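You operate a simulated robot arm through the tools that you are given. There is no shell and no other tool.

The job below is to be done with a simulated robot arm. You get a single attempt, and the scene is never put back.

TASK
Put brass hex spacers M and L in the grey kit tray.
Fine: turn each pocket to PICK and leave the pocket of L there; the other brass spacers stay in their pockets, the steel one where it stands. Set down upright: what you pick out.

The check looks at the end state, three seconds after you hand in, the way a careful person would. Anything else that was tipped, shoved, dropped, spilled or broken makes it a failure.

THE ROBOT
A 6-joint arm with a fingered hand, fixed in place. Base frame: the origin is on the floor under the middle of its stand, x ahead of it, y to its left, z up; the work surface is at about z = 800. Readings come in mm, rad, newtons and seconds.
With the tool pointing down near the work surface it reaches from about 300 to 700 mm from the base axis. Its first joint turns from -2.897 to 2.897 rad. Payload 4 kg.
The TCP is the grasp point between the finger pads, 22 mm short of the fingertips. In the tool frame z runs along the fingers and y along their closing line. The gripper opens to 112 mm; its body begins 60 mm behind the TCP. The gripper is a hand of 4 fingers: y runs from the thumb to the fingers, the wrist lies at [0, 0, -218] in the tool frame, and closing takes about 1.5 s.
Orientation is told as [roll, pitch, yaw] about the base's x, y, z axes, in that order, counted from this pose: with the fingers straight down and closing along the base's y, the tool's x points along the base's -x, its y along +y and its z along -z.

THE INTERFACE
- The arm moves only by the tool servo_tool. Its argument "moves" is text: rows parted by semicolons, each of 6 numbers parted by spaces: the shift along the base's x, y, z in mm, then the turn, a rotation vector about the base's x, y, z in rad. In form: tx ty tz wx wy wz; .... A call has 1 to 20 rows; each row shifts and turns the commanded pose from where the row before left it. "jaw" is the opening, from 0 (shut) to 1 (fully open), set as the call begins (left out, the last holds). A row lasts 0.2 s, in which the tool goes at most 50 mm and 0.15 rad; a call with a longer step from one row to the next is refused whole, and so is a gripper value outside its range. A pose out of reach is approached as far as the arm can. The call stops where the force on the tool passes 90 N (or 10 N more than at its start, if that is more) or the arm is blocked; 0.2 s more then pass. Each finger travels about 45 mm/s and halts on what it meets, pressing with about 24 N; the grip force reading is that of the motor and also rises with nothing between the fingers. The clock runs only during rows and for 0.2 s after the last one: add rows that do not move to give the fingers time. The reply holds the time, the measured pose of the TCP, the force on the tool along the base axes, the opening and the grip force, in the units named above and with some noise, with the torque about the TCP (base axes, N m) and any sound that the robot's microphone picked up.
- Cameras (640 x 400 px; columns grow to the right, rows downward): "scene" is fixed at [398.9, 499.7, 1558.8]; the picture's right is [-0.90, 0.43, 0.00], its down [0.41, 0.88, -0.25] and it looks along [-0.11, -0.23, -0.97] (base axes); focal length 313 px, centre (320, 200). "wrist" rides on the gripper at [69, 4, -83] in the tool frame; the picture's right is [-0.06, 1.00, 0.00], its down [-0.77, -0.05, -0.64] and it looks along [-0.64, -0.04, 0.77] (tool axes); focal length 243 px, centre (320, 200). There is no depth. A picture from a camera that has moved, and an enlarged one, comes with that camera's place and axes in the base frame and with its lens.
- get_image(camera): a new picture of that camera. No time passes.
- curl_fingers(finger1, finger2, finger3, thumb_bend): sets how far each is bent, from 0 (flat) to 100 (curled in); at 30 the hand is open as for a grip, at 70 the pads meet at the TCP. One left out holds its place. A second passes; each finger stops where it meets its share of the squeeze, and holds until it gets a number again. A gripper value or a shape takes the hand back. It gives what a move gives, with no picture; readings hold the bend of each and the force on the fingers (four entries, about 0 where the hand has none), thumb and palm.
- set_grasp(shape): the hand has 4 fingers and takes this shape, open, in about a second: jaw (thumb against the fingers, like two jaws); tri (thumb and two fingers); tip (a fingertip pinch); poke (one finger out to press); point (the index stretched); flat (the hand flat); cup (the hand cupped); fist (a fist). The gripper value then closes the fingers along that shape, each until it touches; the sizes above hold for jaw. It gives what a move gives, with no picture.
- close_up(camera, box): a new picture of the part [left, top, right, bottom] of that camera's present view, enlarged. No time passes.
- hand_in(): hands the job in; it is judged then, once.

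Places have to be worked out from the pictures, the camera data and where the tool is seen. Open the gripper and draw the arm clear of the work before you hand the job in, unless the task says otherwise.

The tools are called as name(argument=value, ...) on one line, values as JSON. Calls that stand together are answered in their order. servo_tool: Moves the arm, as the interface text tells. Its arguments: {"type":"object","properties":{"moves":{"type":"string"},"jaw":{"type":"number"}},"required":["moves"]} The other tools are called the same way: set_grasp (shape) gives the hand a shape; curl_fingers (finger1, finger2, finger3, thumb_bend) moves the fingers one by one; get_image (camera) takes a picture; close_up (camera, box) takes an enlarged picture of a part of a camera's view; hand_in () hands the job in.

At the start:

```text
time: 0.0
tool_pos: [267.7, 390.3, 1168.8]
ee_rot: [-0.001, -0.001, 0.0]
wrist_force: [0.6, -0.2, -0.1]
wrist_torque: [0.01, 0.0, 0.01]
opening: 111.8
gripper_force: 0.0
shape: jaw
bend: [30.0, 30.0, 30.0, 30.0]
finger forces: [0.0, 0.1, 0.0, 0.0, 0.1, 0.0]
```

scene: 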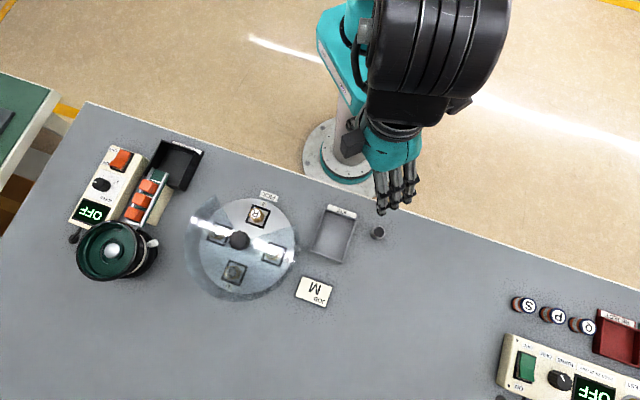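
wrist: 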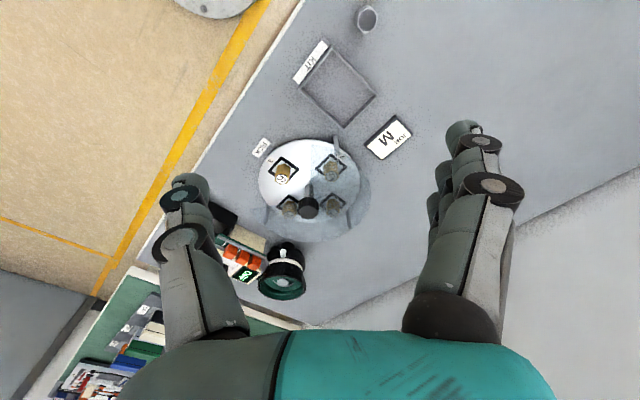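

I see a turntable with four pockets, a kit tray and a steel spacer next to it. I take close-ups of the turntable and the surroundings before any move.

close_up(camera="scene", box=[180, 180, 400, 318])

close_up(camera="wrist", box=[230, 110, 430, 235])

close_up(camera="scene", box=[60, 130, 220, 290])

close_up(camera="scene", box=[480, 270, 640, 400])

```text
2.90 times, centred on (290, 249) of scene
camera zoom: at [398.9, 499.7, 1558.8], right [-0.9, 0.43, 0.0], down [0.41, 0.88, -0.25], along [-0.11, -0.23, -0.97], focal length 906 px, centre (407, 58)
```

zoom: 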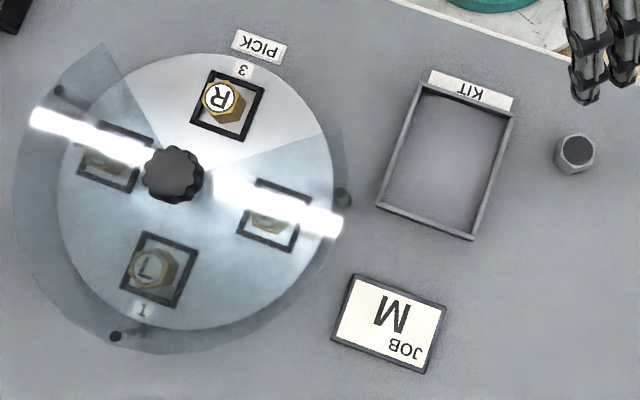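

```text
3.20 times, centred on (330, 172) of wrist
camera zoom: at [198.6, 395.5, 1251.7], right [0.06, 1.0, 0.0], down [0.77, -0.05, 0.64], along [0.64, -0.04, -0.77], focal length 776 px, centre (288, 288)
```

zoom: 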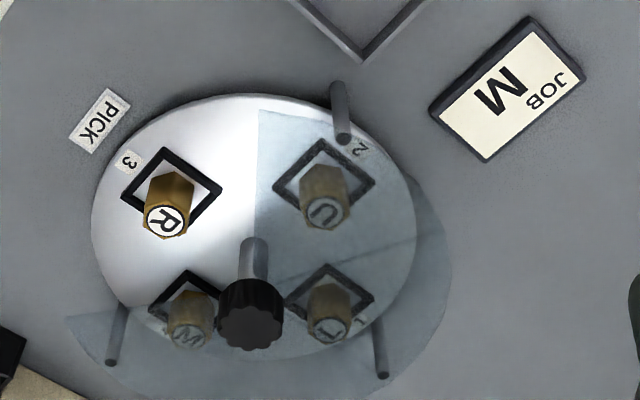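

```text
2.50 times, centred on (140, 210) of scene
camera zoom: at [398.9, 499.7, 1558.8], right [-0.9, 0.43, 0.0], down [0.41, 0.88, -0.25], along [-0.11, -0.23, -0.97], focal length 782 px, centre (770, 175)
```

zoom: 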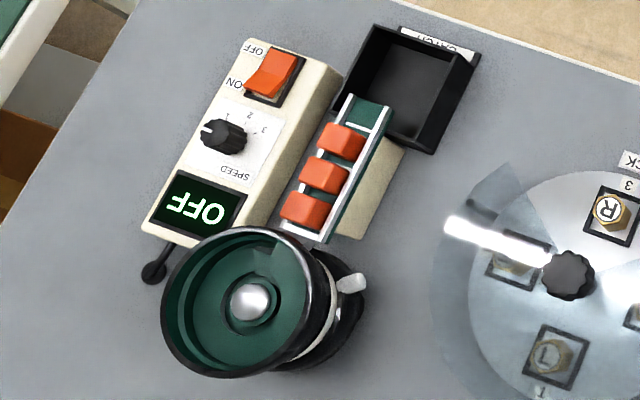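

```text
3.08 times, centred on (560, 335) of scene
camera zoom: at [398.9, 499.7, 1558.8], right [-0.9, 0.43, 0.0], down [0.41, 0.88, -0.25], along [-0.11, -0.23, -0.97], focal length 962 px, centre (-418, -215)
```

zoom: 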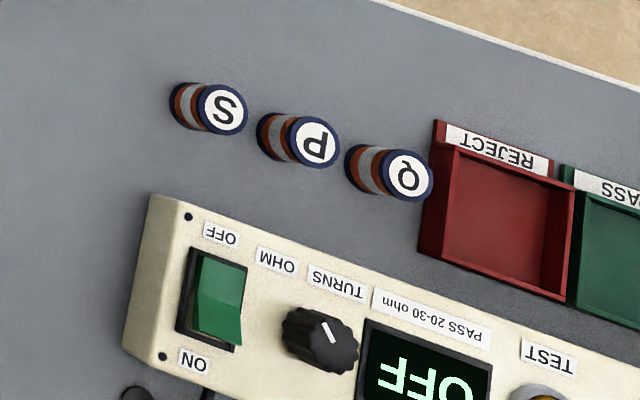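

From the two views I judge the knob at about (520, 350, 888), the pocket at PICK at about (470, 301) and the cover plate at z about 871. I zoom further in to measure the knob, the cover and the spacers.

close_up(camera="wrist", box=[255, 145, 345, 225])

close_up(camera="scene", box=[180, 190, 270, 250])

close_up(camera="scene", box=[300, 190, 400, 270])

close_up(camera="scene", box=[210, 230, 340, 320])

```text
5.00 times, centred on (300, 185) of wrist
camera zoom: at [198.6, 395.5, 1251.7], right [0.06, 1.0, 0.0], down [0.77, -0.05, 0.64], along [0.64, -0.04, -0.77], focal length 1213 px, centre (420, 275)
```

zoom: 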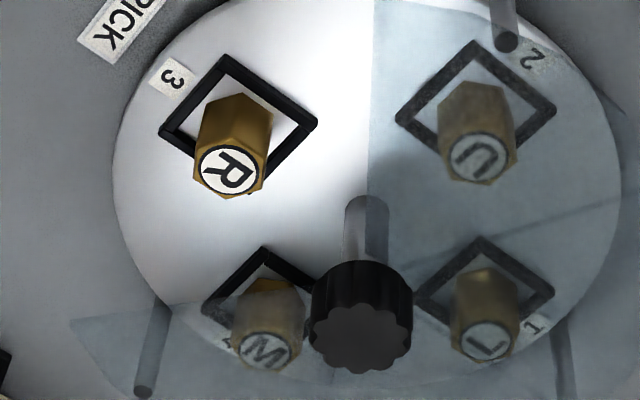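

```text
6.67 times, centred on (225, 220) of scene
camera zoom: at [398.9, 499.7, 1558.8], right [-0.9, 0.43, 0.0], down [0.41, 0.88, -0.25], along [-0.11, -0.23, -0.97], focal length 2085 px, centre (953, 67)
```

zoom: 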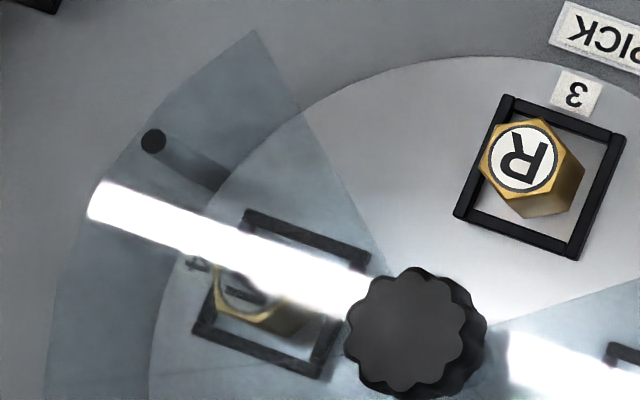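

```text
5.00 times, centred on (350, 230) of scene
camera zoom: at [398.9, 499.7, 1558.8], right [-0.9, 0.43, 0.0], down [0.41, 0.88, -0.25], along [-0.11, -0.23, -0.97], focal length 1564 px, centre (170, 50)
```

zoom: 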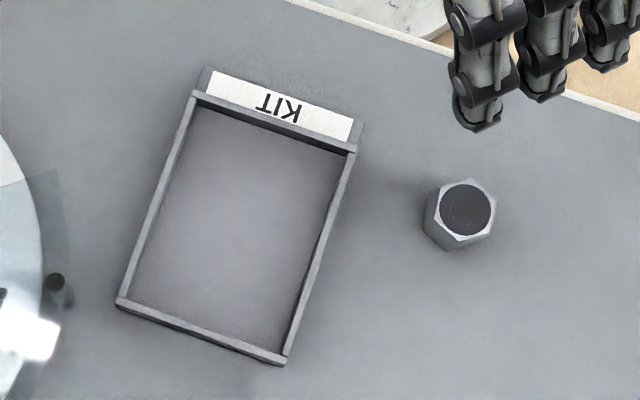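

```text
4.44 times, centred on (275, 275) of scene
camera zoom: at [398.9, 499.7, 1558.8], right [-0.9, 0.43, 0.0], down [0.41, 0.88, -0.25], along [-0.11, -0.23, -0.97], focal length 1390 px, centre (520, -133)
```

zoom: 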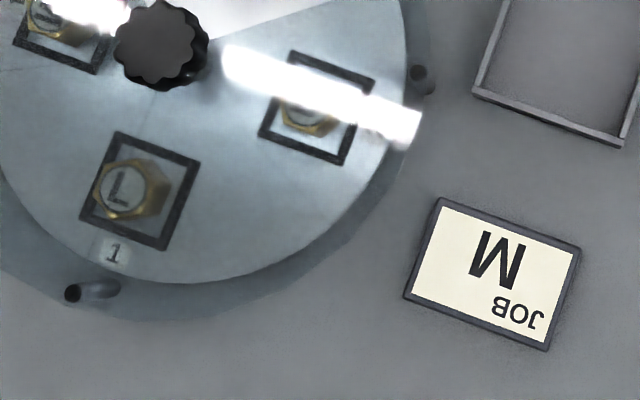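

My estimates so far are knob axis (520, 350.5) with top z≈900 and underside ≈874, cover plate ≈867, and spacer tops ≈851. M sits at -45°, L at +45° and PICK at -135°, so two clockwise quarter turns bring M and then L. I first move high above the knob with a part-open hand, turned +45°.

servo_tool(moves="32 -5 -15 0 0 0.1; 32 -5 -15 0 0 0.1; 32 -5 -15 0 0 0.1; 32 -5 -15 0 0 0.1; 32 -5 -15 0 0 0.1; 32 -5 -15 0 0 0.1; 32 -5 -15 0 0 0.1; 28.3 -4.8 -15 0 0 0.085; 0 0 -18.8 0 0 0; 0 0 -15 0 0 0; 0 0 0 0 0 0; 0 0 0 0 0 0", jaw=0.65)

get_image(camera="scene")

get_image(camera="wrist")

```text
time: 2.6
tool_pos: [519.5, 349.9, 1013.5]
ee_rot: [0.0, -0.001, 0.786]
wrist_force: [0.2, -0.5, 0.0]
wrist_torque: [-0.03, 0.01, 0.0]
opening: 73.1
gripper_force: 0.1
shape: jaw
bend: [70.0, 70.0, 70.0, 67.0]
finger forces: [0.0, 0.0, 0.2, 0.0, 0.1, 0.0]
```

```text
taken
```

scene: 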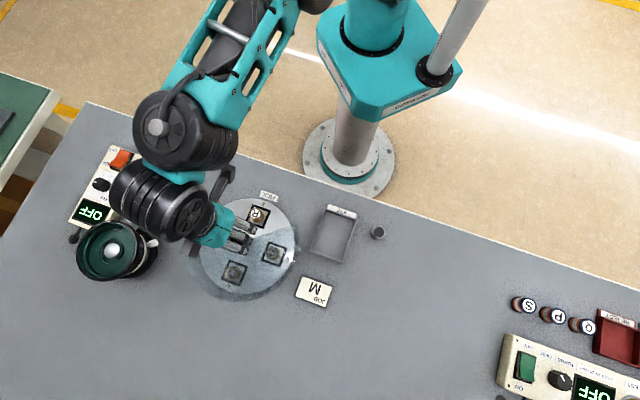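

```text
taken
camera wrist: at [467.2, 304.6, 1096.7], right [-0.66, 0.75, 0.0], down [0.58, 0.51, 0.64], along [0.48, 0.42, -0.77], focal length 243 px, centre (320, 200)
```

wrist: 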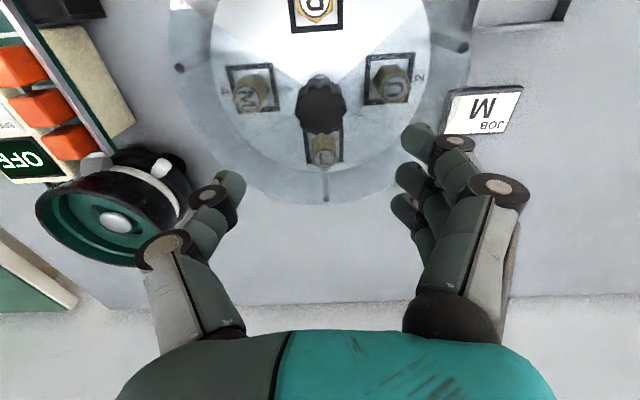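

The arm reached the knob axis at yaw 0.786 with the hand open 73 mm. I zoom the wrist camera to check how the knob lines up with the fingers.

close_up(camera="wrist", box=[170, 0, 490, 220])

close_up(camera="wrist", box=[270, 50, 370, 130])

```text
1.82 times, centred on (330, 110) of wrist
camera zoom: at [467.2, 304.6, 1096.7], right [-0.66, 0.75, 0.0], down [0.58, 0.51, 0.64], along [0.48, 0.42, -0.77], focal length 441 px, centre (302, 364)
```

zoom: 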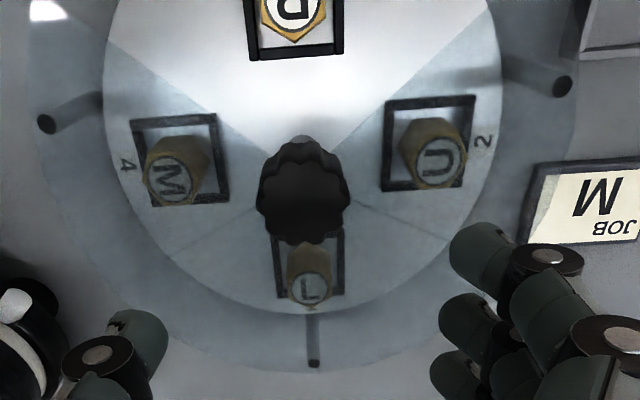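

```text
5.00 times, centred on (320, 90) of wrist
camera zoom: at [467.2, 304.6, 1096.7], right [-0.66, 0.75, 0.0], down [0.58, 0.51, 0.64], along [0.48, 0.42, -0.77], focal length 1213 px, centre (320, 750)
```

zoom: 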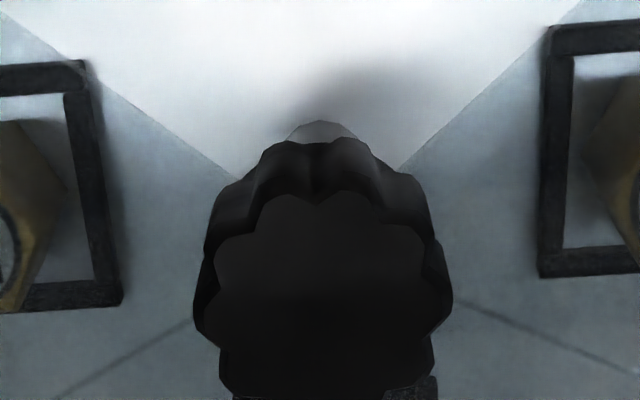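

The knob is centred between thumb and fingers. I descend straight down to z≈915 and look before going the rest of the way.

servo_tool(moves="0.5 0.5 -25 0 0 0; 0 0 -25 0 0 0; 0 0 -25 0 0 0; 0 0 -15 0 0 0; 0 0 -8.5 0 0 0; 0 0 0 0 0 0")

get_image(camera="wrist")

close_up(camera="scene", box=[180, 180, 300, 300])

```text
time: 4.0
tool_pos: [521.1, 350.1, 916.1]
ee_rot: [-0.002, 0.002, 0.786]
wrist_force: [-0.4, 0.0, -0.3]
wrist_torque: [0.04, -0.04, -0.02]
opening: 73.4
gripper_force: 0.1
shape: jaw
bend: [70.0, 70.0, 70.0, 67.0]
finger forces: [0.1, 0.0, 0.1, 0.0, 0.0, 0.1]
```

```text
taken
camera wrist: at [468.9, 306.3, 998.9], right [-0.66, 0.75, 0.0], down [0.58, 0.51, 0.64], along [0.48, 0.42, -0.77], focal length 243 px, centre (320, 200)
```

wrist: 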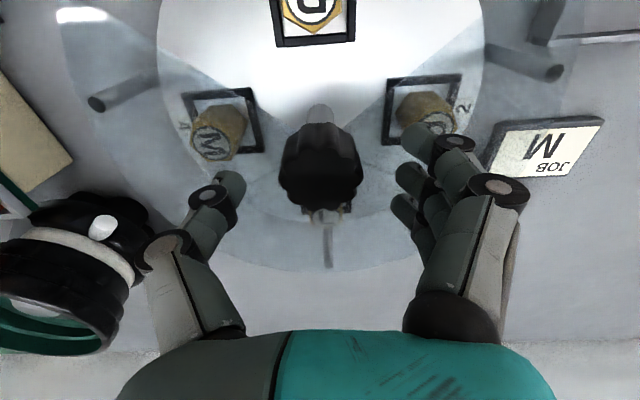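

```text
3.33 times, centred on (240, 240) of scene
camera zoom: at [398.9, 499.7, 1558.8], right [-0.9, 0.43, 0.0], down [0.41, 0.88, -0.25], along [-0.11, -0.23, -0.97], focal length 1042 px, centre (587, 67)
```

zoom: 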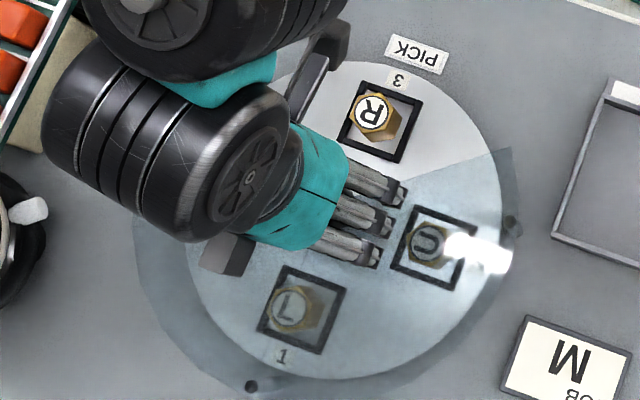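

Everything is clear, with the fingertips around the knob at about z 894. I go down 16 mm and close on the knob, watching forces.

servo_tool(moves="-0.5 0.3 -8 0 0 0; 0 0 -8 0 0 0; 0 0 0 0 0 0")

servo_tool(moves="0 0 0 0 0 0; 0 0 0 0 0 0; 0 0 0 0 0 0; 0 0 0 0 0 0; 0 0 0 0 0 0; 0 0 0 0 0 0", jaw=0.2)

get_image(camera="wrist")

```text
time: 4.8
tool_pos: [520.3, 350.6, 899.3]
ee_rot: [-0.002, 0.001, 0.786]
wrist_force: [0.4, 0.1, 0.8]
wrist_torque: [-0.01, 0.04, -0.03]
opening: 73.1
gripper_force: 0.0
shape: jaw
bend: [70.0, 70.0, 70.0, 67.0]
finger forces: [0.1, 0.0, 0.1, 0.0, 0.0, 0.1]
```

```text
time: 6.2
tool_pos: [520.6, 352.2, 899.3]
ee_rot: [-0.001, -0.001, 0.785]
wrist_force: [2.0, 3.7, -2.5]
wrist_torque: [0.04, -0.01, 0.04]
opening: 29.5
gripper_force: 23.9
shape: jaw
bend: [73.0, 73.0, 72.0, 70.0]
finger forces: [8.2, 7.6, 6.6, 0.0, 21.2, 0.0]
```

```text
taken
camera wrist: at [468.8, 307.0, 983.3], right [-0.66, 0.75, 0.0], down [0.58, 0.51, 0.64], along [0.48, 0.42, -0.77], focal length 243 px, centre (320, 200)
```

wrist: 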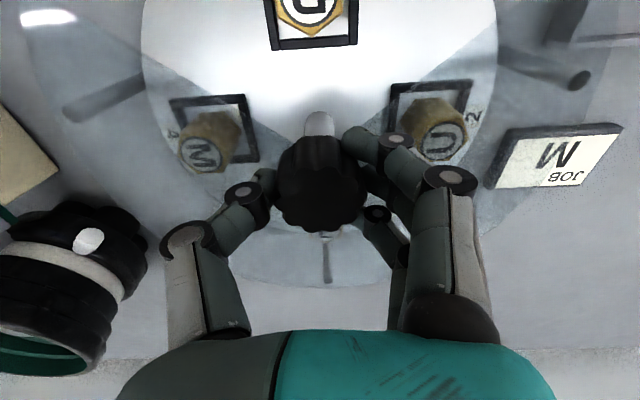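

The knob is held (thumb 21 N, fingers 22 N together) and nothing else is loaded. I start the clockwise turn with a small part of it to check that the disc follows.

servo_tool(moves="0 0 0 0 0 -0.0654; 0 0 0 0 0 -0.0654; 0 0 0 0 0 -0.0654; 0 0 0 0 0 -0.0654; 0 0 0 0 0 0")

get_image(camera="wrist")

close_up(camera="scene", box=[180, 180, 300, 300])

```text
time: 7.4
tool_pos: [520.0, 350.8, 900.0]
ee_rot: [0.002, -0.002, 0.522]
wrist_force: [9.9, 6.0, -1.2]
wrist_torque: [0.11, -0.14, 0.01]
opening: 29.4
gripper_force: 23.9
shape: jaw
bend: [73.0, 73.0, 72.0, 70.0]
finger forces: [7.6, 8.0, 9.2, 0.0, 22.6, 0.0]
```

```text
taken
camera wrist: at [458.6, 321.7, 983.2], right [-0.44, 0.9, 0.0], down [0.69, 0.34, 0.64], along [0.58, 0.28, -0.77], focal length 243 px, centre (320, 200)
```

wrist: 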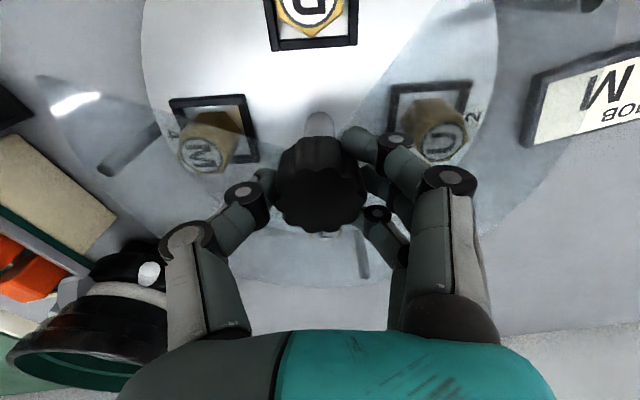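

```text
3.33 times, centred on (240, 240) of scene
camera zoom: at [398.9, 499.7, 1558.8], right [-0.9, 0.43, 0.0], down [0.41, 0.88, -0.25], along [-0.11, -0.23, -0.97], focal length 1042 px, centre (587, 67)
```

zoom: 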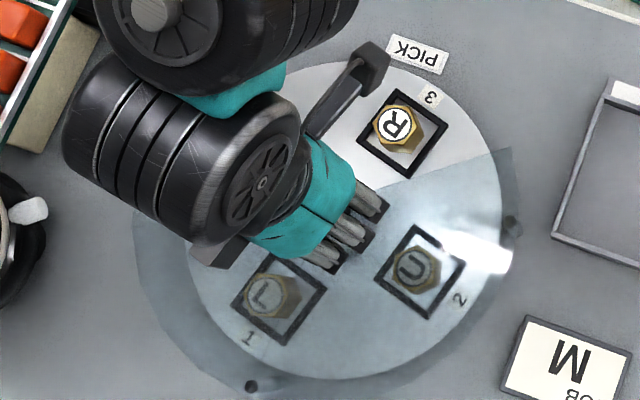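

The disc turns with the knob (all pockets moved about 15° clockwise). I continue the remaining 75° with a slight centring shift.

servo_tool(moves="0.4 0.3 0 0 0 -0.0818; 0.3 0.2 0 0 0 -0.0818; 0 0 0 0 0 -0.0818; 0 0 0 0 0 -0.0818; 0 0 0 0 0 -0.0818; 0 0 0 0 0 -0.0818; 0 0 0 0 0 -0.0818; 0 0 0 0 0 -0.0818; 0 0 0 0 0 0")

get_image(camera="wrist")

```text
time: 9.4
tool_pos: [521.2, 350.6, 898.4]
ee_rot: [0.0, 0.001, -0.131]
wrist_force: [8.7, -2.6, 1.5]
wrist_torque: [-0.01, -0.11, -0.01]
opening: 29.2
gripper_force: 24.0
shape: jaw
bend: [73.0, 73.0, 72.0, 70.0]
finger forces: [7.7, 7.5, 8.8, 0.0, 23.8, 0.0]
```

```text
taken
camera wrist: at [453.4, 365.3, 983.1], right [0.2, 0.98, 0.0], down [0.75, -0.15, 0.64], along [0.63, -0.13, -0.77], focal length 243 px, centre (320, 200)
```

wrist: 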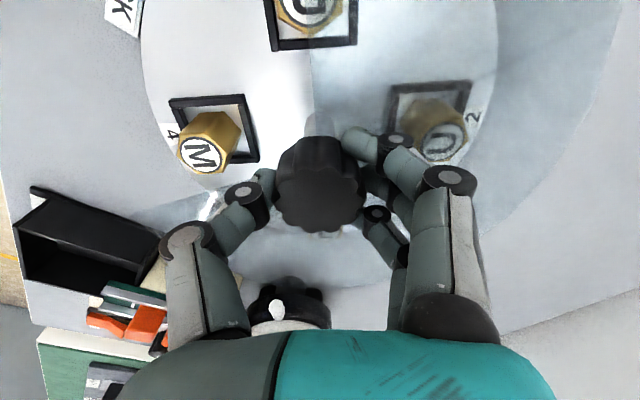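

The disc is still following the hand exactly and M is entering the open sector. I finish the quarter turn to yaw -0.785.

servo_tool(moves="0.3 -0.2 0 0 0 -0.0818; 0.2 -0.1 0 0 0 -0.0818; 0 0 0 0 0 -0.0818; 0 0 0 0 0 -0.0818; 0 0 0 0 0 -0.0818; 0 0 0 0 0 -0.0818; 0 0 0 0 0 -0.0818; 0 0 0 0 0 -0.0818; 0 0 0 0 0 0; 0 0 0 0 0 0")

get_image(camera="wrist")

close_up(camera="scene", box=[180, 180, 300, 300])

```text
time: 11.6
tool_pos: [521.1, 350.2, 900.3]
ee_rot: [0.0, 0.001, -0.788]
wrist_force: [4.3, -12.3, -2.7]
wrist_torque: [-0.17, -0.1, 0.09]
opening: 29.5
gripper_force: 24.3
shape: jaw
bend: [73.0, 73.0, 72.0, 70.0]
finger forces: [7.2, 7.5, 9.4, 0.0, 26.8, 0.1]
```

```text
taken
camera wrist: at [475.9, 403.6, 983.3], right [0.75, 0.66, 0.0], down [0.51, -0.58, 0.64], along [0.42, -0.48, -0.77], focal length 243 px, centre (320, 200)
```

wrist: 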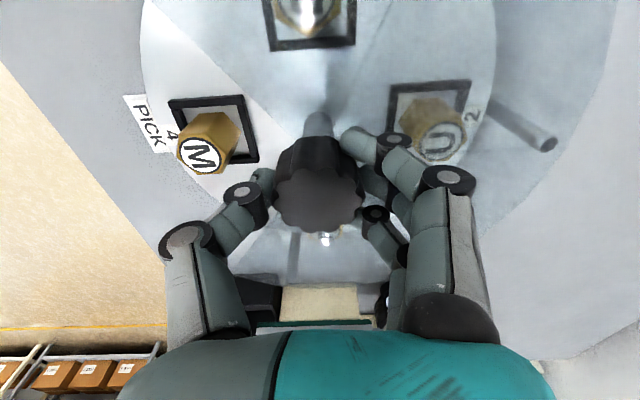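

```text
3.33 times, centred on (240, 240) of scene
camera zoom: at [398.9, 499.7, 1558.8], right [-0.9, 0.43, 0.0], down [0.41, 0.88, -0.25], along [-0.11, -0.23, -0.97], focal length 1042 px, centre (587, 67)
```

zoom: 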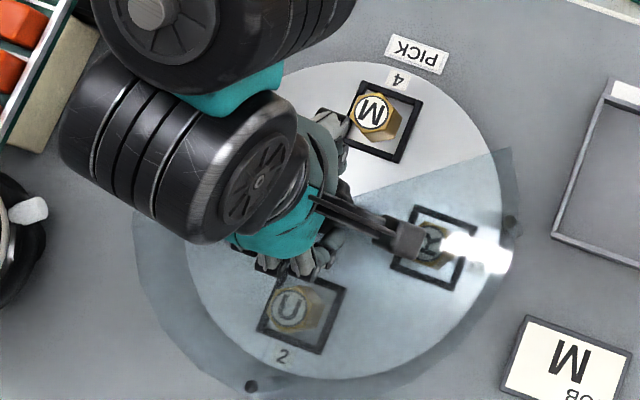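

M's pocket is now at PICK, at the spot where R's was. I open the hand in place, then rise straight up.

servo_tool(moves="0 0 0 0 0 0; 0 0 0 0 0 0; 0 0 0 0 0 0; 0 0 0 0 0 0; 0 0 0 0 0 0; 0 0 0 0 0 0", jaw=0.65)

servo_tool(moves="0 0 10 0 0 0; 0 0 20 0 0 0; 0 0 30 0 0 0; 0 0 40 0 0 0; 0 0 0 0 0 0")

get_image(camera="wrist")

close_up(camera="scene", box=[180, 180, 300, 300])

```text
time: 13.0
tool_pos: [520.4, 350.8, 900.3]
ee_rot: [-0.001, -0.001, -0.787]
wrist_force: [0.8, 0.0, -1.0]
wrist_torque: [-0.03, -0.02, 0.02]
opening: 72.4
gripper_force: 0.0
shape: jaw
bend: [70.0, 70.0, 70.0, 67.0]
finger forces: [0.0, 0.0, 0.0, 0.1, 0.0, 0.0]
```

```text
time: 14.2
tool_pos: [520.3, 349.2, 999.3]
ee_rot: [-0.001, 0.0, -0.787]
wrist_force: [0.6, 0.0, 0.1]
wrist_torque: [0.01, 0.0, 0.0]
opening: 72.5
gripper_force: 0.0
shape: jaw
bend: [70.0, 70.0, 70.0, 67.0]
finger forces: [0.0, 0.0, 0.0, 0.0, 0.0, 0.0]
```

```text
taken
camera wrist: at [474.6, 404.0, 1083.3], right [0.75, 0.66, 0.0], down [0.51, -0.58, 0.64], along [0.42, -0.48, -0.77], focal length 243 px, centre (320, 200)
```

wrist: 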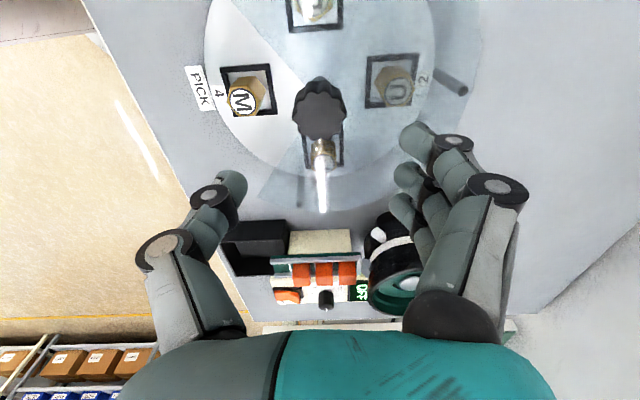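

```text
3.33 times, centred on (240, 240) of scene
camera zoom: at [398.9, 499.7, 1558.8], right [-0.9, 0.43, 0.0], down [0.41, 0.88, -0.25], along [-0.11, -0.23, -0.97], focal length 1042 px, centre (587, 67)
```

zoom: 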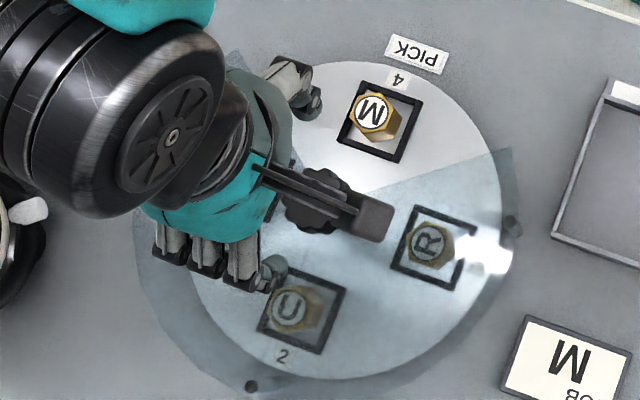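

The hand is clear and the disc stayed with M at PICK. I zoom in on M to read the hex orientation and its exact place.

close_up(camera="scene", box=[240, 192, 276, 222])

close_up(camera="wrist", box=[210, 55, 290, 125])

```text
13.33 times, centred on (258, 207) of scene
camera zoom: at [398.9, 499.7, 1558.8], right [-0.9, 0.43, 0.0], down [0.41, 0.88, -0.25], along [-0.11, -0.23, -0.97], focal length 4170 px, centre (1147, 107)
```

zoom: 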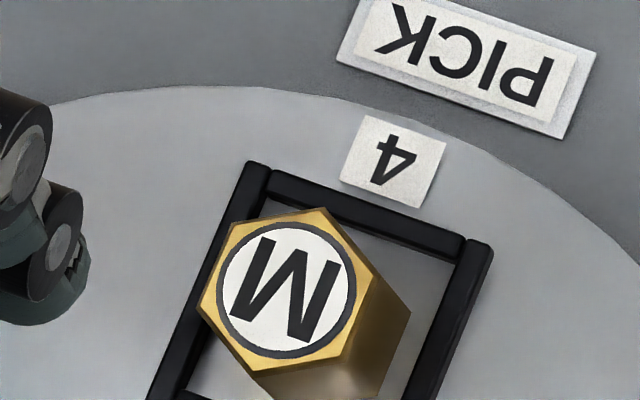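

```text
5.71 times, centred on (250, 90) of wrist
camera zoom: at [474.6, 404.0, 1083.3], right [0.75, 0.66, 0.0], down [0.51, -0.58, 0.64], along [0.42, -0.48, -0.77], focal length 1386 px, centre (720, 829)
```

zoom: 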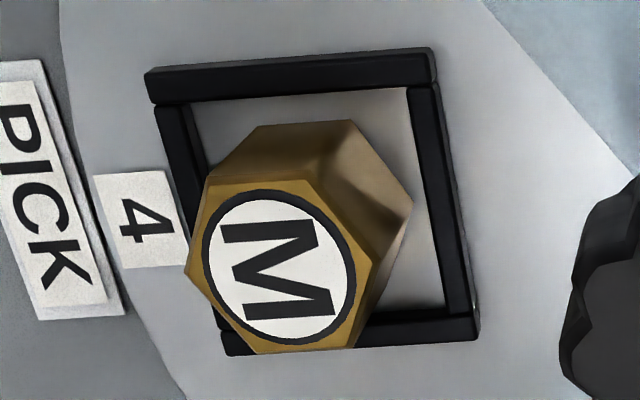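

M's hex centre is at about (469.8, 300.4). It is about 27 mm across flats, with one pair of flats facing along the tangential direction (135°/-45°), which is closing with yaw +0.785. I move above PICK at that yaw, up high, and then check which hand shape is slim enough for the cover opening.

servo_tool(moves="0 0 20 0 0 0.131; 0 0 20 0 0 0.131; -5 -5 10 0 0 0.131; -5 -5 0 0 0 0.131; -5 -5 0 0 0 0.131; -5 -5 0 0 0 0.131; -5 -5 0 0 0 0.131; -5 -5 0 0 0 0.131; -5 -5 0 0 0 0.131; -5 -5 0 0 0 0.131; -5 -5 0 0 0 0.131; -5.6 -5 0 0 0 0.131; -5 -4.9 0 0 0 0; 0 0 0 0 0 0", jaw=0.5)

get_image(camera="wrist")

set_grasp(shape="tri")

get_image(camera="wrist")

set_grasp(shape="tip")

get_image(camera="wrist")

```text
time: 17.2
tool_pos: [465.3, 295.0, 1050.6]
ee_rot: [0.001, 0.001, 0.788]
wrist_force: [0.4, 0.9, -0.2]
wrist_torque: [0.01, 0.0, -0.02]
opening: 56.4
gripper_force: 0.1
shape: jaw
bend: [72.0, 72.0, 72.0, 70.0]
finger forces: [0.0, 0.0, 0.0, 0.0, 0.0, 0.0]
```

```text
taken
camera wrist: at [413.1, 251.4, 1133.7], right [-0.66, 0.75, 0.0], down [0.57, 0.51, 0.64], along [0.48, 0.43, -0.77], focal length 243 px, centre (320, 200)
```

wrist: 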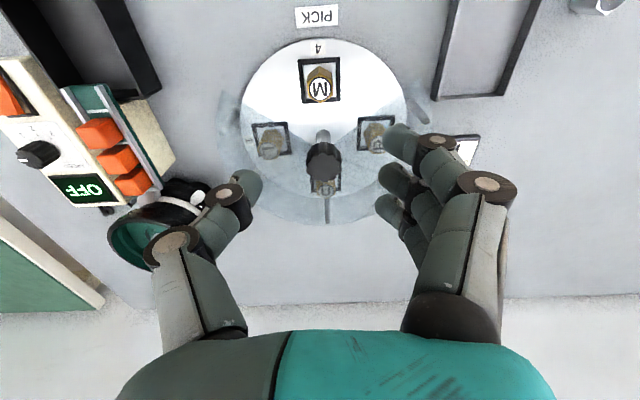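

```text
time: 18.1
tool_pos: [465.6, 295.3, 1049.8]
ee_rot: [0.001, 0.001, 0.787]
wrist_force: [0.3, 0.1, 0.4]
wrist_torque: [0.03, -0.02, 0.0]
opening: 112.0
gripper_force: 0.0
shape: tri
bend: [30.0, 30.0, 3.0, 30.0]
finger forces: [0.1, 0.0, 0.0, 0.0, 0.1, 0.1]
```

```text
taken
camera wrist: at [413.1, 251.5, 1133.8], right [-0.66, 0.75, 0.0], down [0.58, 0.51, 0.64], along [0.48, 0.42, -0.77], focal length 243 px, centre (320, 200)
```

wrist: 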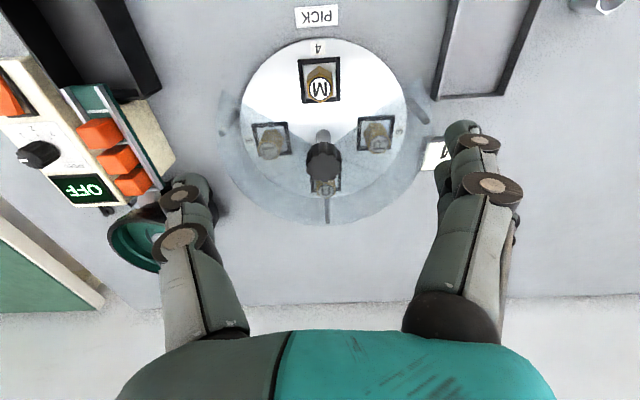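

```text
time: 19.0
tool_pos: [465.5, 295.9, 1051.2]
ee_rot: [0.0, 0.0, 0.787]
wrist_force: [-0.2, -0.5, 1.0]
wrist_torque: [0.0, -0.04, -0.02]
opening: 111.9
gripper_force: 0.0
shape: tip
bend: [3.0, 30.0, 3.0, 30.0]
finger forces: [0.0, 0.0, 0.0, 0.0, 0.0, 0.0]
```

```text
taken
camera wrist: at [413.1, 251.5, 1133.8], right [-0.66, 0.75, 0.0], down [0.58, 0.51, 0.64], along [0.48, 0.42, -0.77], focal length 243 px, centre (320, 200)
```

wrist: 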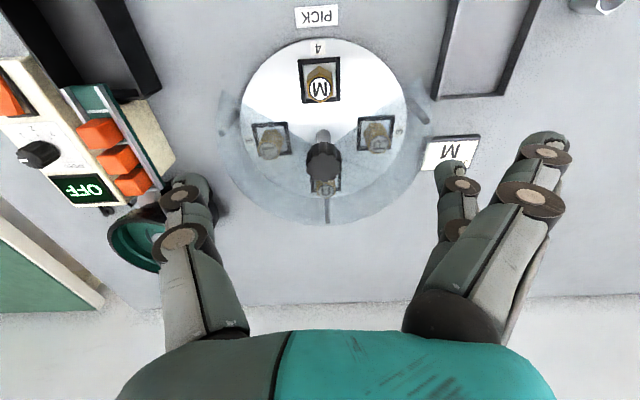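

In "tip" only the middle finger and thumb close, but the two straight side fingers would foul the cover. I try curling the side fingers in fully and keeping just the middle finger and thumb for the pinch, still up in free air.

curl_fingers(finger1=100, finger2=50, finger3=100, thumb_bend=50)

get_image(camera="wrist")

get_image(camera="scene")

```text
time: 20.0
tool_pos: [464.3, 294.9, 1049.4]
ee_rot: [0.0, 0.0, 0.788]
wrist_force: [0.3, -0.3, 0.5]
wrist_torque: [0.0, 0.02, -0.01]
opening: 37.8
gripper_force: 0.0
shape: fingers
bend: [100.0, 50.0, 100.0, 50.0]
finger forces: [0.0, 0.0, 0.0, 0.1, 0.1, 0.0]
```

```text
taken
camera wrist: at [413.1, 251.5, 1133.8], right [-0.66, 0.75, 0.0], down [0.58, 0.51, 0.64], along [0.48, 0.42, -0.77], focal length 243 px, centre (320, 200)
```

wrist: 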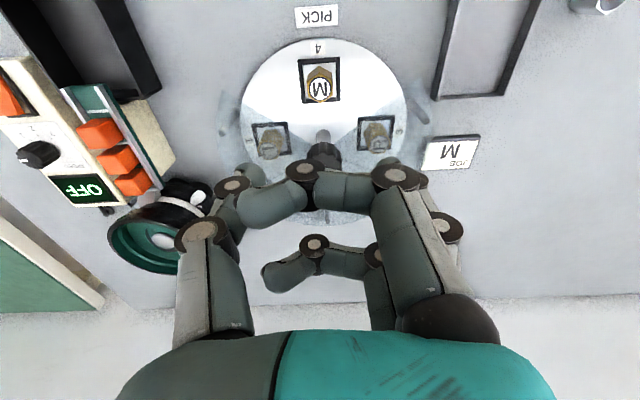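

```text
taken
```

scene: 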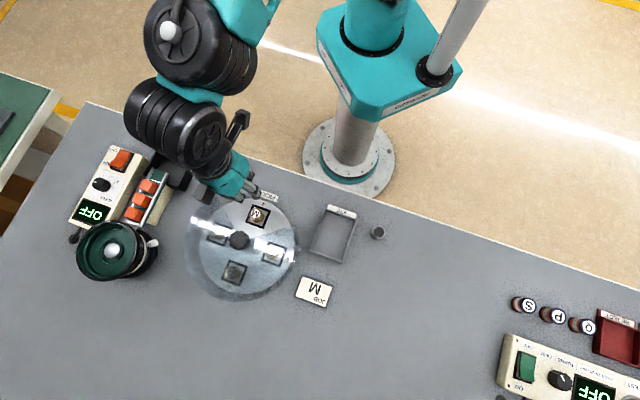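

With the side fingers at 100 they lie across, just under the palm, within about ±29 mm, which is much slimmer. I briefly open finger 1 out flat to see exactly where the middle finger and thumb tips sit at bend 50.

curl_fingers(finger1=0)

close_up(camera="wrist", box=[180, 120, 500, 320])

curl_fingers(finger2=56, thumb_bend=56)

close_up(camera="wrist", box=[180, 120, 500, 320])

```text
time: 21.0
tool_pos: [465.4, 295.5, 1050.7]
ee_rot: [0.0, -0.001, 0.788]
wrist_force: [0.1, -0.7, 0.4]
wrist_torque: [0.0, -0.03, -0.01]
opening: 111.7
gripper_force: 0.0
shape: fingers
bend: [0.0, 50.0, 100.0, 50.0]
finger forces: [0.1, 0.0, 0.0, 0.0, 0.0, 0.0]
```

```text
2.00 times, centred on (340, 220) of wrist
camera zoom: at [413.1, 251.5, 1133.8], right [-0.66, 0.75, 0.0], down [0.58, 0.51, 0.64], along [0.48, 0.42, -0.77], focal length 485 px, centre (280, 160)
```

zoom: 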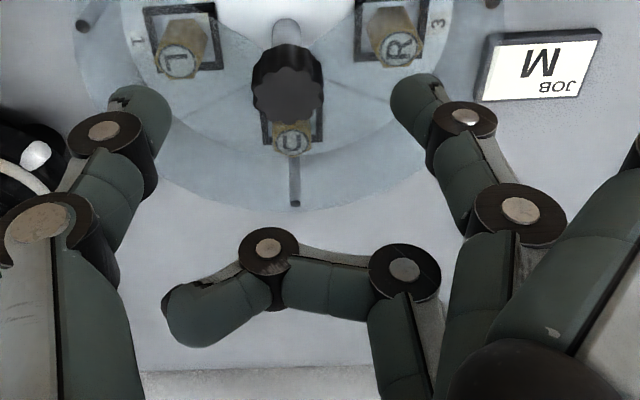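

```text
time: 22.0
tool_pos: [465.4, 297.0, 1050.7]
ee_rot: [0.0, 0.001, 0.788]
wrist_force: [-0.5, 0.0, 0.8]
wrist_torque: [0.01, 0.02, -0.01]
opening: 103.0
gripper_force: 0.0
shape: fingers
bend: [0.0, 56.0, 100.0, 56.0]
finger forces: [0.0, 0.0, 0.0, 0.0, 0.0, 0.0]
```

```text
2.00 times, centred on (340, 220) of wrist
camera zoom: at [413.1, 251.5, 1133.8], right [-0.66, 0.75, 0.0], down [0.58, 0.51, 0.64], along [0.48, 0.42, -0.77], focal length 485 px, centre (280, 160)
```

zoom: 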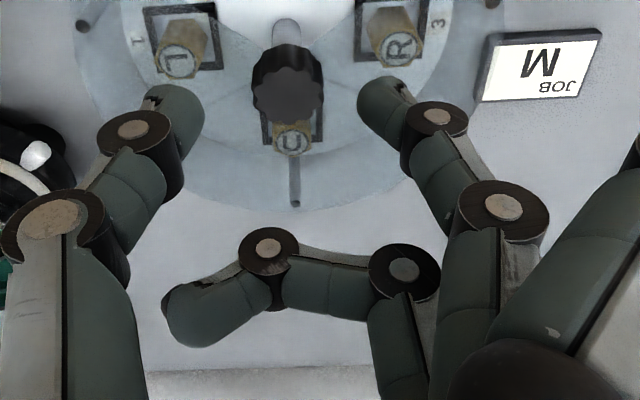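

At bend 56 the gap between middle finger and thumb is about 39 mm, at 50 about 55 mm, with tips about 22–28 mm below the TCP. So 53 gives about 47 mm, enough for the 27 mm hex. I curl finger 1 back, set 53/53, and come over M at z≈915.

curl_fingers(finger1=100, finger2=53, finger3=100, thumb_bend=53)

servo_tool(moves="1.5 1.6 -30 0 0 0; 1.5 1.6 -30 0 0 0; 1.4 1.6 -30 0 0 0; 0 0 -25 0 0 0; 0 0 -20 0 0 0; 0 0 0 0 0 0")

get_image(camera="wrist")

close_up(camera="scene", box=[210, 180, 300, 240])

```text
time: 23.0
tool_pos: [464.5, 295.2, 1050.5]
ee_rot: [0.001, -0.001, 0.786]
wrist_force: [-0.1, -0.2, -0.7]
wrist_torque: [0.02, 0.0, 0.04]
opening: 36.1
gripper_force: 0.2
shape: fingers
bend: [100.0, 53.0, 100.0, 53.0]
finger forces: [0.0, 0.0, 0.1, 0.0, 0.0, 0.1]
```

```text
time: 24.4
tool_pos: [470.7, 300.8, 914.3]
ee_rot: [-0.001, 0.001, 0.786]
wrist_force: [-0.7, 0.5, -0.3]
wrist_torque: [0.0, -0.03, -0.01]
opening: 36.6
gripper_force: 0.1
shape: fingers
bend: [100.0, 53.0, 100.0, 53.0]
finger forces: [0.1, 0.0, 0.0, 0.1, 0.0, 0.1]
```

```text
taken
camera wrist: at [419.4, 255.6, 998.8], right [-0.66, 0.75, 0.0], down [0.57, 0.51, 0.64], along [0.48, 0.42, -0.77], focal length 243 px, centre (320, 200)
```

wrist: 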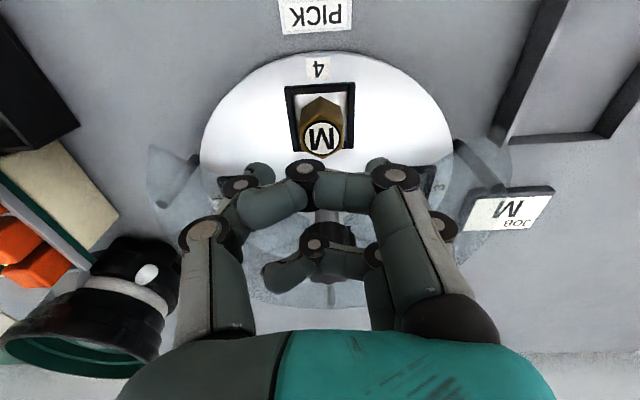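

```text
6.67 times, centred on (255, 210) of scene
camera zoom: at [398.9, 499.7, 1558.8], right [-0.9, 0.43, 0.0], down [0.41, 0.88, -0.25], along [-0.11, -0.23, -0.97], focal length 2085 px, centre (753, 133)
```

zoom: 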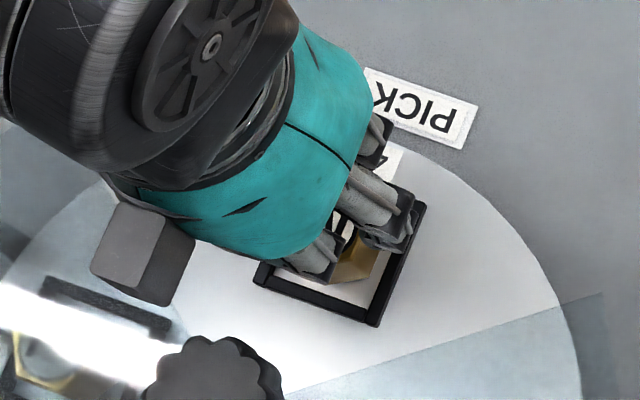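

M sits centred between finger and thumb in the wrist view. I zoom to check the lateral offset precisely before descending.

close_up(camera="wrist", box=[260, 70, 380, 170])

```text
4.00 times, centred on (320, 120) of wrist
camera zoom: at [419.4, 255.6, 998.8], right [-0.66, 0.75, 0.0], down [0.57, 0.51, 0.64], along [0.48, 0.42, -0.77], focal length 970 px, centre (320, 520)
```

zoom: 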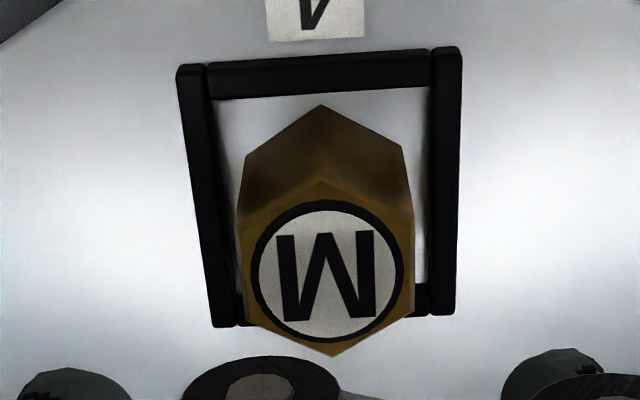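

M's top centre is about 1 mm toward tool +y, so I correct by (-0.7, +0.7). Then I descend to TCP z≈857, with tips about 829–835 beside the upper half of the spacer.

servo_tool(moves="-0.7 0.7 -10 0 0 0; 0 0 -15 0 0 0; 0 0 -12 0 0 0; 0 0 -10 0 0 0; 0 0 -6 0 0 0; 0 0 -4 0 0 0; 0 0 0 0 0 0")

get_image(camera="wrist")

close_up(camera="scene", box=[210, 180, 300, 240])

```text
time: 26.0
tool_pos: [469.6, 301.3, 858.5]
ee_rot: [0.0, 0.0, 0.786]
wrist_force: [0.3, -0.1, 0.1]
wrist_torque: [0.02, -0.02, -0.02]
opening: 36.6
gripper_force: 0.1
shape: fingers
bend: [100.0, 53.0, 100.0, 53.0]
finger forces: [0.0, 0.0, 0.0, 0.1, 0.0, 0.0]
```

```text
taken
camera wrist: at [417.5, 257.3, 941.5], right [-0.66, 0.75, 0.0], down [0.58, 0.51, 0.64], along [0.48, 0.42, -0.77], focal length 243 px, centre (320, 200)
```

wrist: 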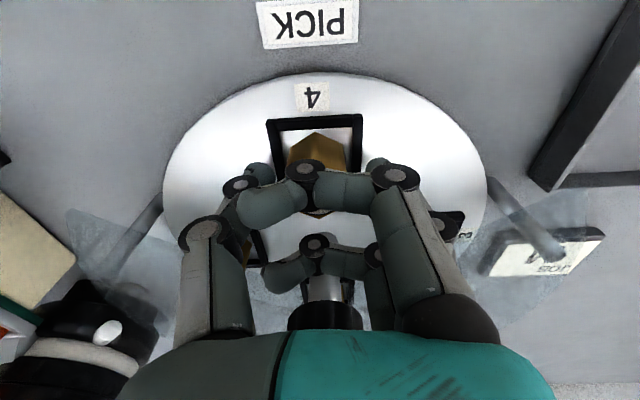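

```text
6.67 times, centred on (255, 210) of scene
camera zoom: at [398.9, 499.7, 1558.8], right [-0.9, 0.43, 0.0], down [0.41, 0.88, -0.25], along [-0.11, -0.23, -0.97], focal length 2085 px, centre (753, 133)
```

zoom: 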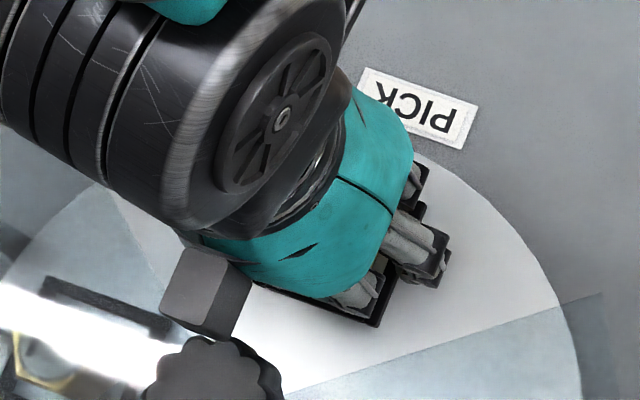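

No contact so far and the hand is around M. I close middle finger and thumb together onto the flats.

curl_fingers(finger2=68, thumb_bend=68)

get_image(camera="wrist")

```text
time: 27.0
tool_pos: [470.1, 300.9, 857.4]
ee_rot: [0.002, -0.001, 0.789]
wrist_force: [0.2, -0.1, -0.2]
wrist_torque: [0.02, 0.0, -0.01]
opening: 32.4
gripper_force: 4.6
shape: fingers
bend: [100.0, 61.0, 100.0, 65.0]
finger forces: [0.0, 5.3, 0.0, 0.0, 5.5, 0.0]
```

```text
taken
camera wrist: at [417.4, 257.3, 941.5], right [-0.66, 0.75, 0.0], down [0.58, 0.51, 0.64], along [0.48, 0.42, -0.77], focal length 243 px, centre (320, 200)
```

wrist: 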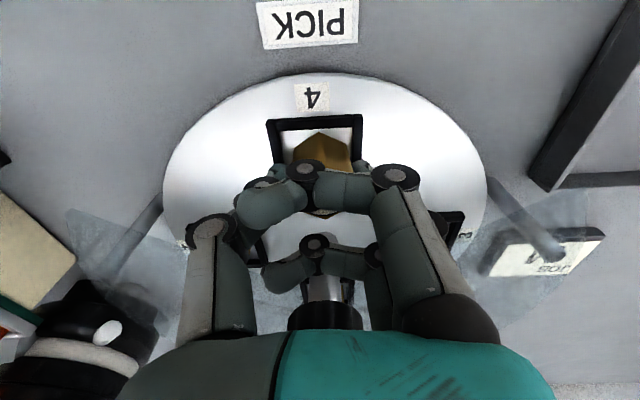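

Both pads touch M with about 5.4 N each and no side load on the wrist. I lift slowly by 12 mm and check that M comes along.

servo_tool(moves="0 0 2 0 0 0; 0 0 3 0 0 0; 0 0 3 0 0 0; 0 0 4 0 0 0; 0 0 0 0 0 0")

close_up(camera="wrist", box=[220, 70, 420, 270])

close_up(camera="scene", box=[210, 180, 300, 240])

```text
time: 28.2
tool_pos: [469.0, 302.0, 869.1]
ee_rot: [-0.001, -0.001, 0.787]
wrist_force: [-0.1, 0.2, -0.6]
wrist_torque: [0.01, -0.01, -0.01]
opening: 32.0
gripper_force: 5.2
shape: fingers
bend: [100.0, 61.0, 100.0, 65.0]
finger forces: [0.1, 5.2, 0.1, 0.1, 5.2, 0.0]
```

```text
2.00 times, centred on (320, 170) of wrist
camera zoom: at [417.2, 257.2, 953.3], right [-0.66, 0.75, 0.0], down [0.57, 0.51, 0.64], along [0.48, 0.42, -0.77], focal length 485 px, centre (320, 260)
```

zoom: 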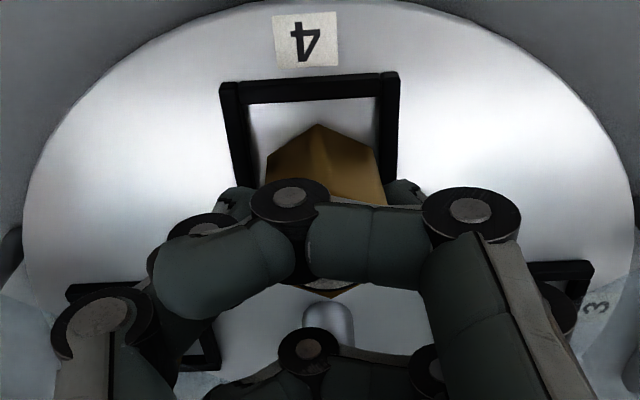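

```text
6.67 times, centred on (255, 210) of scene
camera zoom: at [398.9, 499.7, 1558.8], right [-0.9, 0.43, 0.0], down [0.41, 0.88, -0.25], along [-0.11, -0.23, -0.97], focal length 2085 px, centre (753, 133)
```

zoom: 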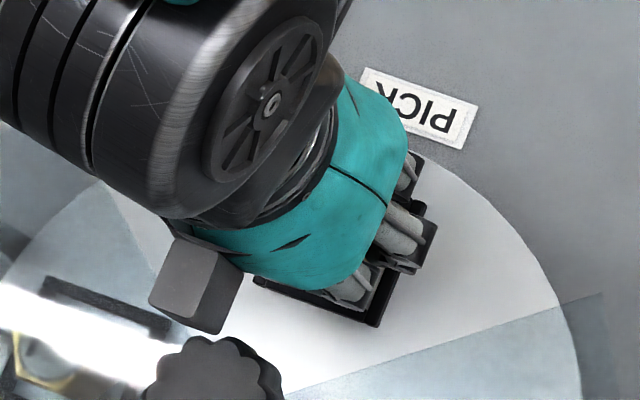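

M is lifted (its lower edge keeps its place relative to the fingers, about 0.6 N of weight) and the pocket is unmoved. I raise it well clear of the knob and cover, then carry it over the tray at z≈960.

servo_tool(moves="0 0 6 0 0 0; 0 0 12 0 0 0; 0 0 18 0 0 0; 0 0 20 0 0 0; 0 0 18 0 0 0; 0 0 12 0 0 0; 0 0 5 0 0 0; -5 5.3 0 0 0 0; -10 10.4 0 0 0 0; -15 15.6 0 0 0 0; -17 17.6 0 0 0 0; -17 17.6 0 0 0 0; -17 17.6 0 0 0 0; -17 17.6 0 0 0 0; -14 14.5 0 0 0 0; -10 10.4 0 0 0 0; -6 6.2 0 0 0 0; 0 0 0 0 0 0")

get_image(camera="wrist")

get_image(camera="scene")

```text
time: 32.0
tool_pos: [341.6, 434.2, 959.7]
ee_rot: [0.001, -0.002, 0.787]
wrist_force: [0.3, -0.2, -1.3]
wrist_torque: [-0.01, -0.03, 0.01]
opening: 32.1
gripper_force: 4.9
shape: fingers
bend: [100.0, 61.0, 100.0, 65.0]
finger forces: [0.0, 5.3, 0.0, 0.1, 5.2, 0.0]
```

```text
taken
camera wrist: at [289.4, 389.9, 1044.1], right [-0.66, 0.75, 0.0], down [0.58, 0.51, 0.64], along [0.48, 0.42, -0.77], focal length 243 px, centre (320, 200)
```

wrist: 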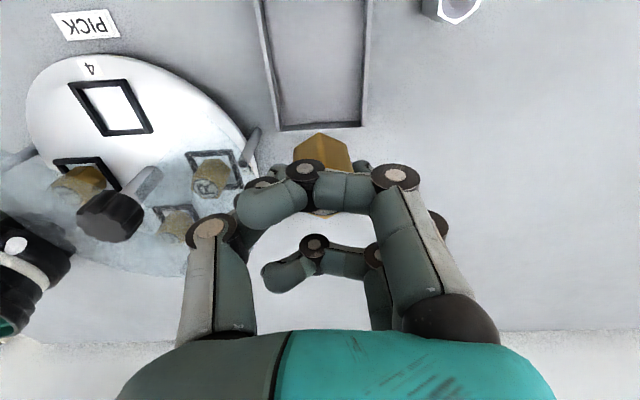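

```text
taken
```

scene: 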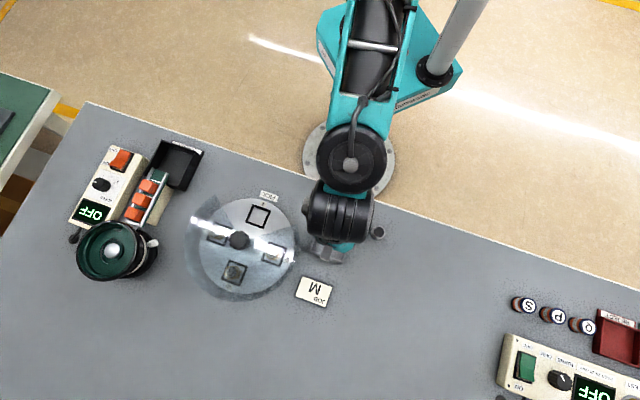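

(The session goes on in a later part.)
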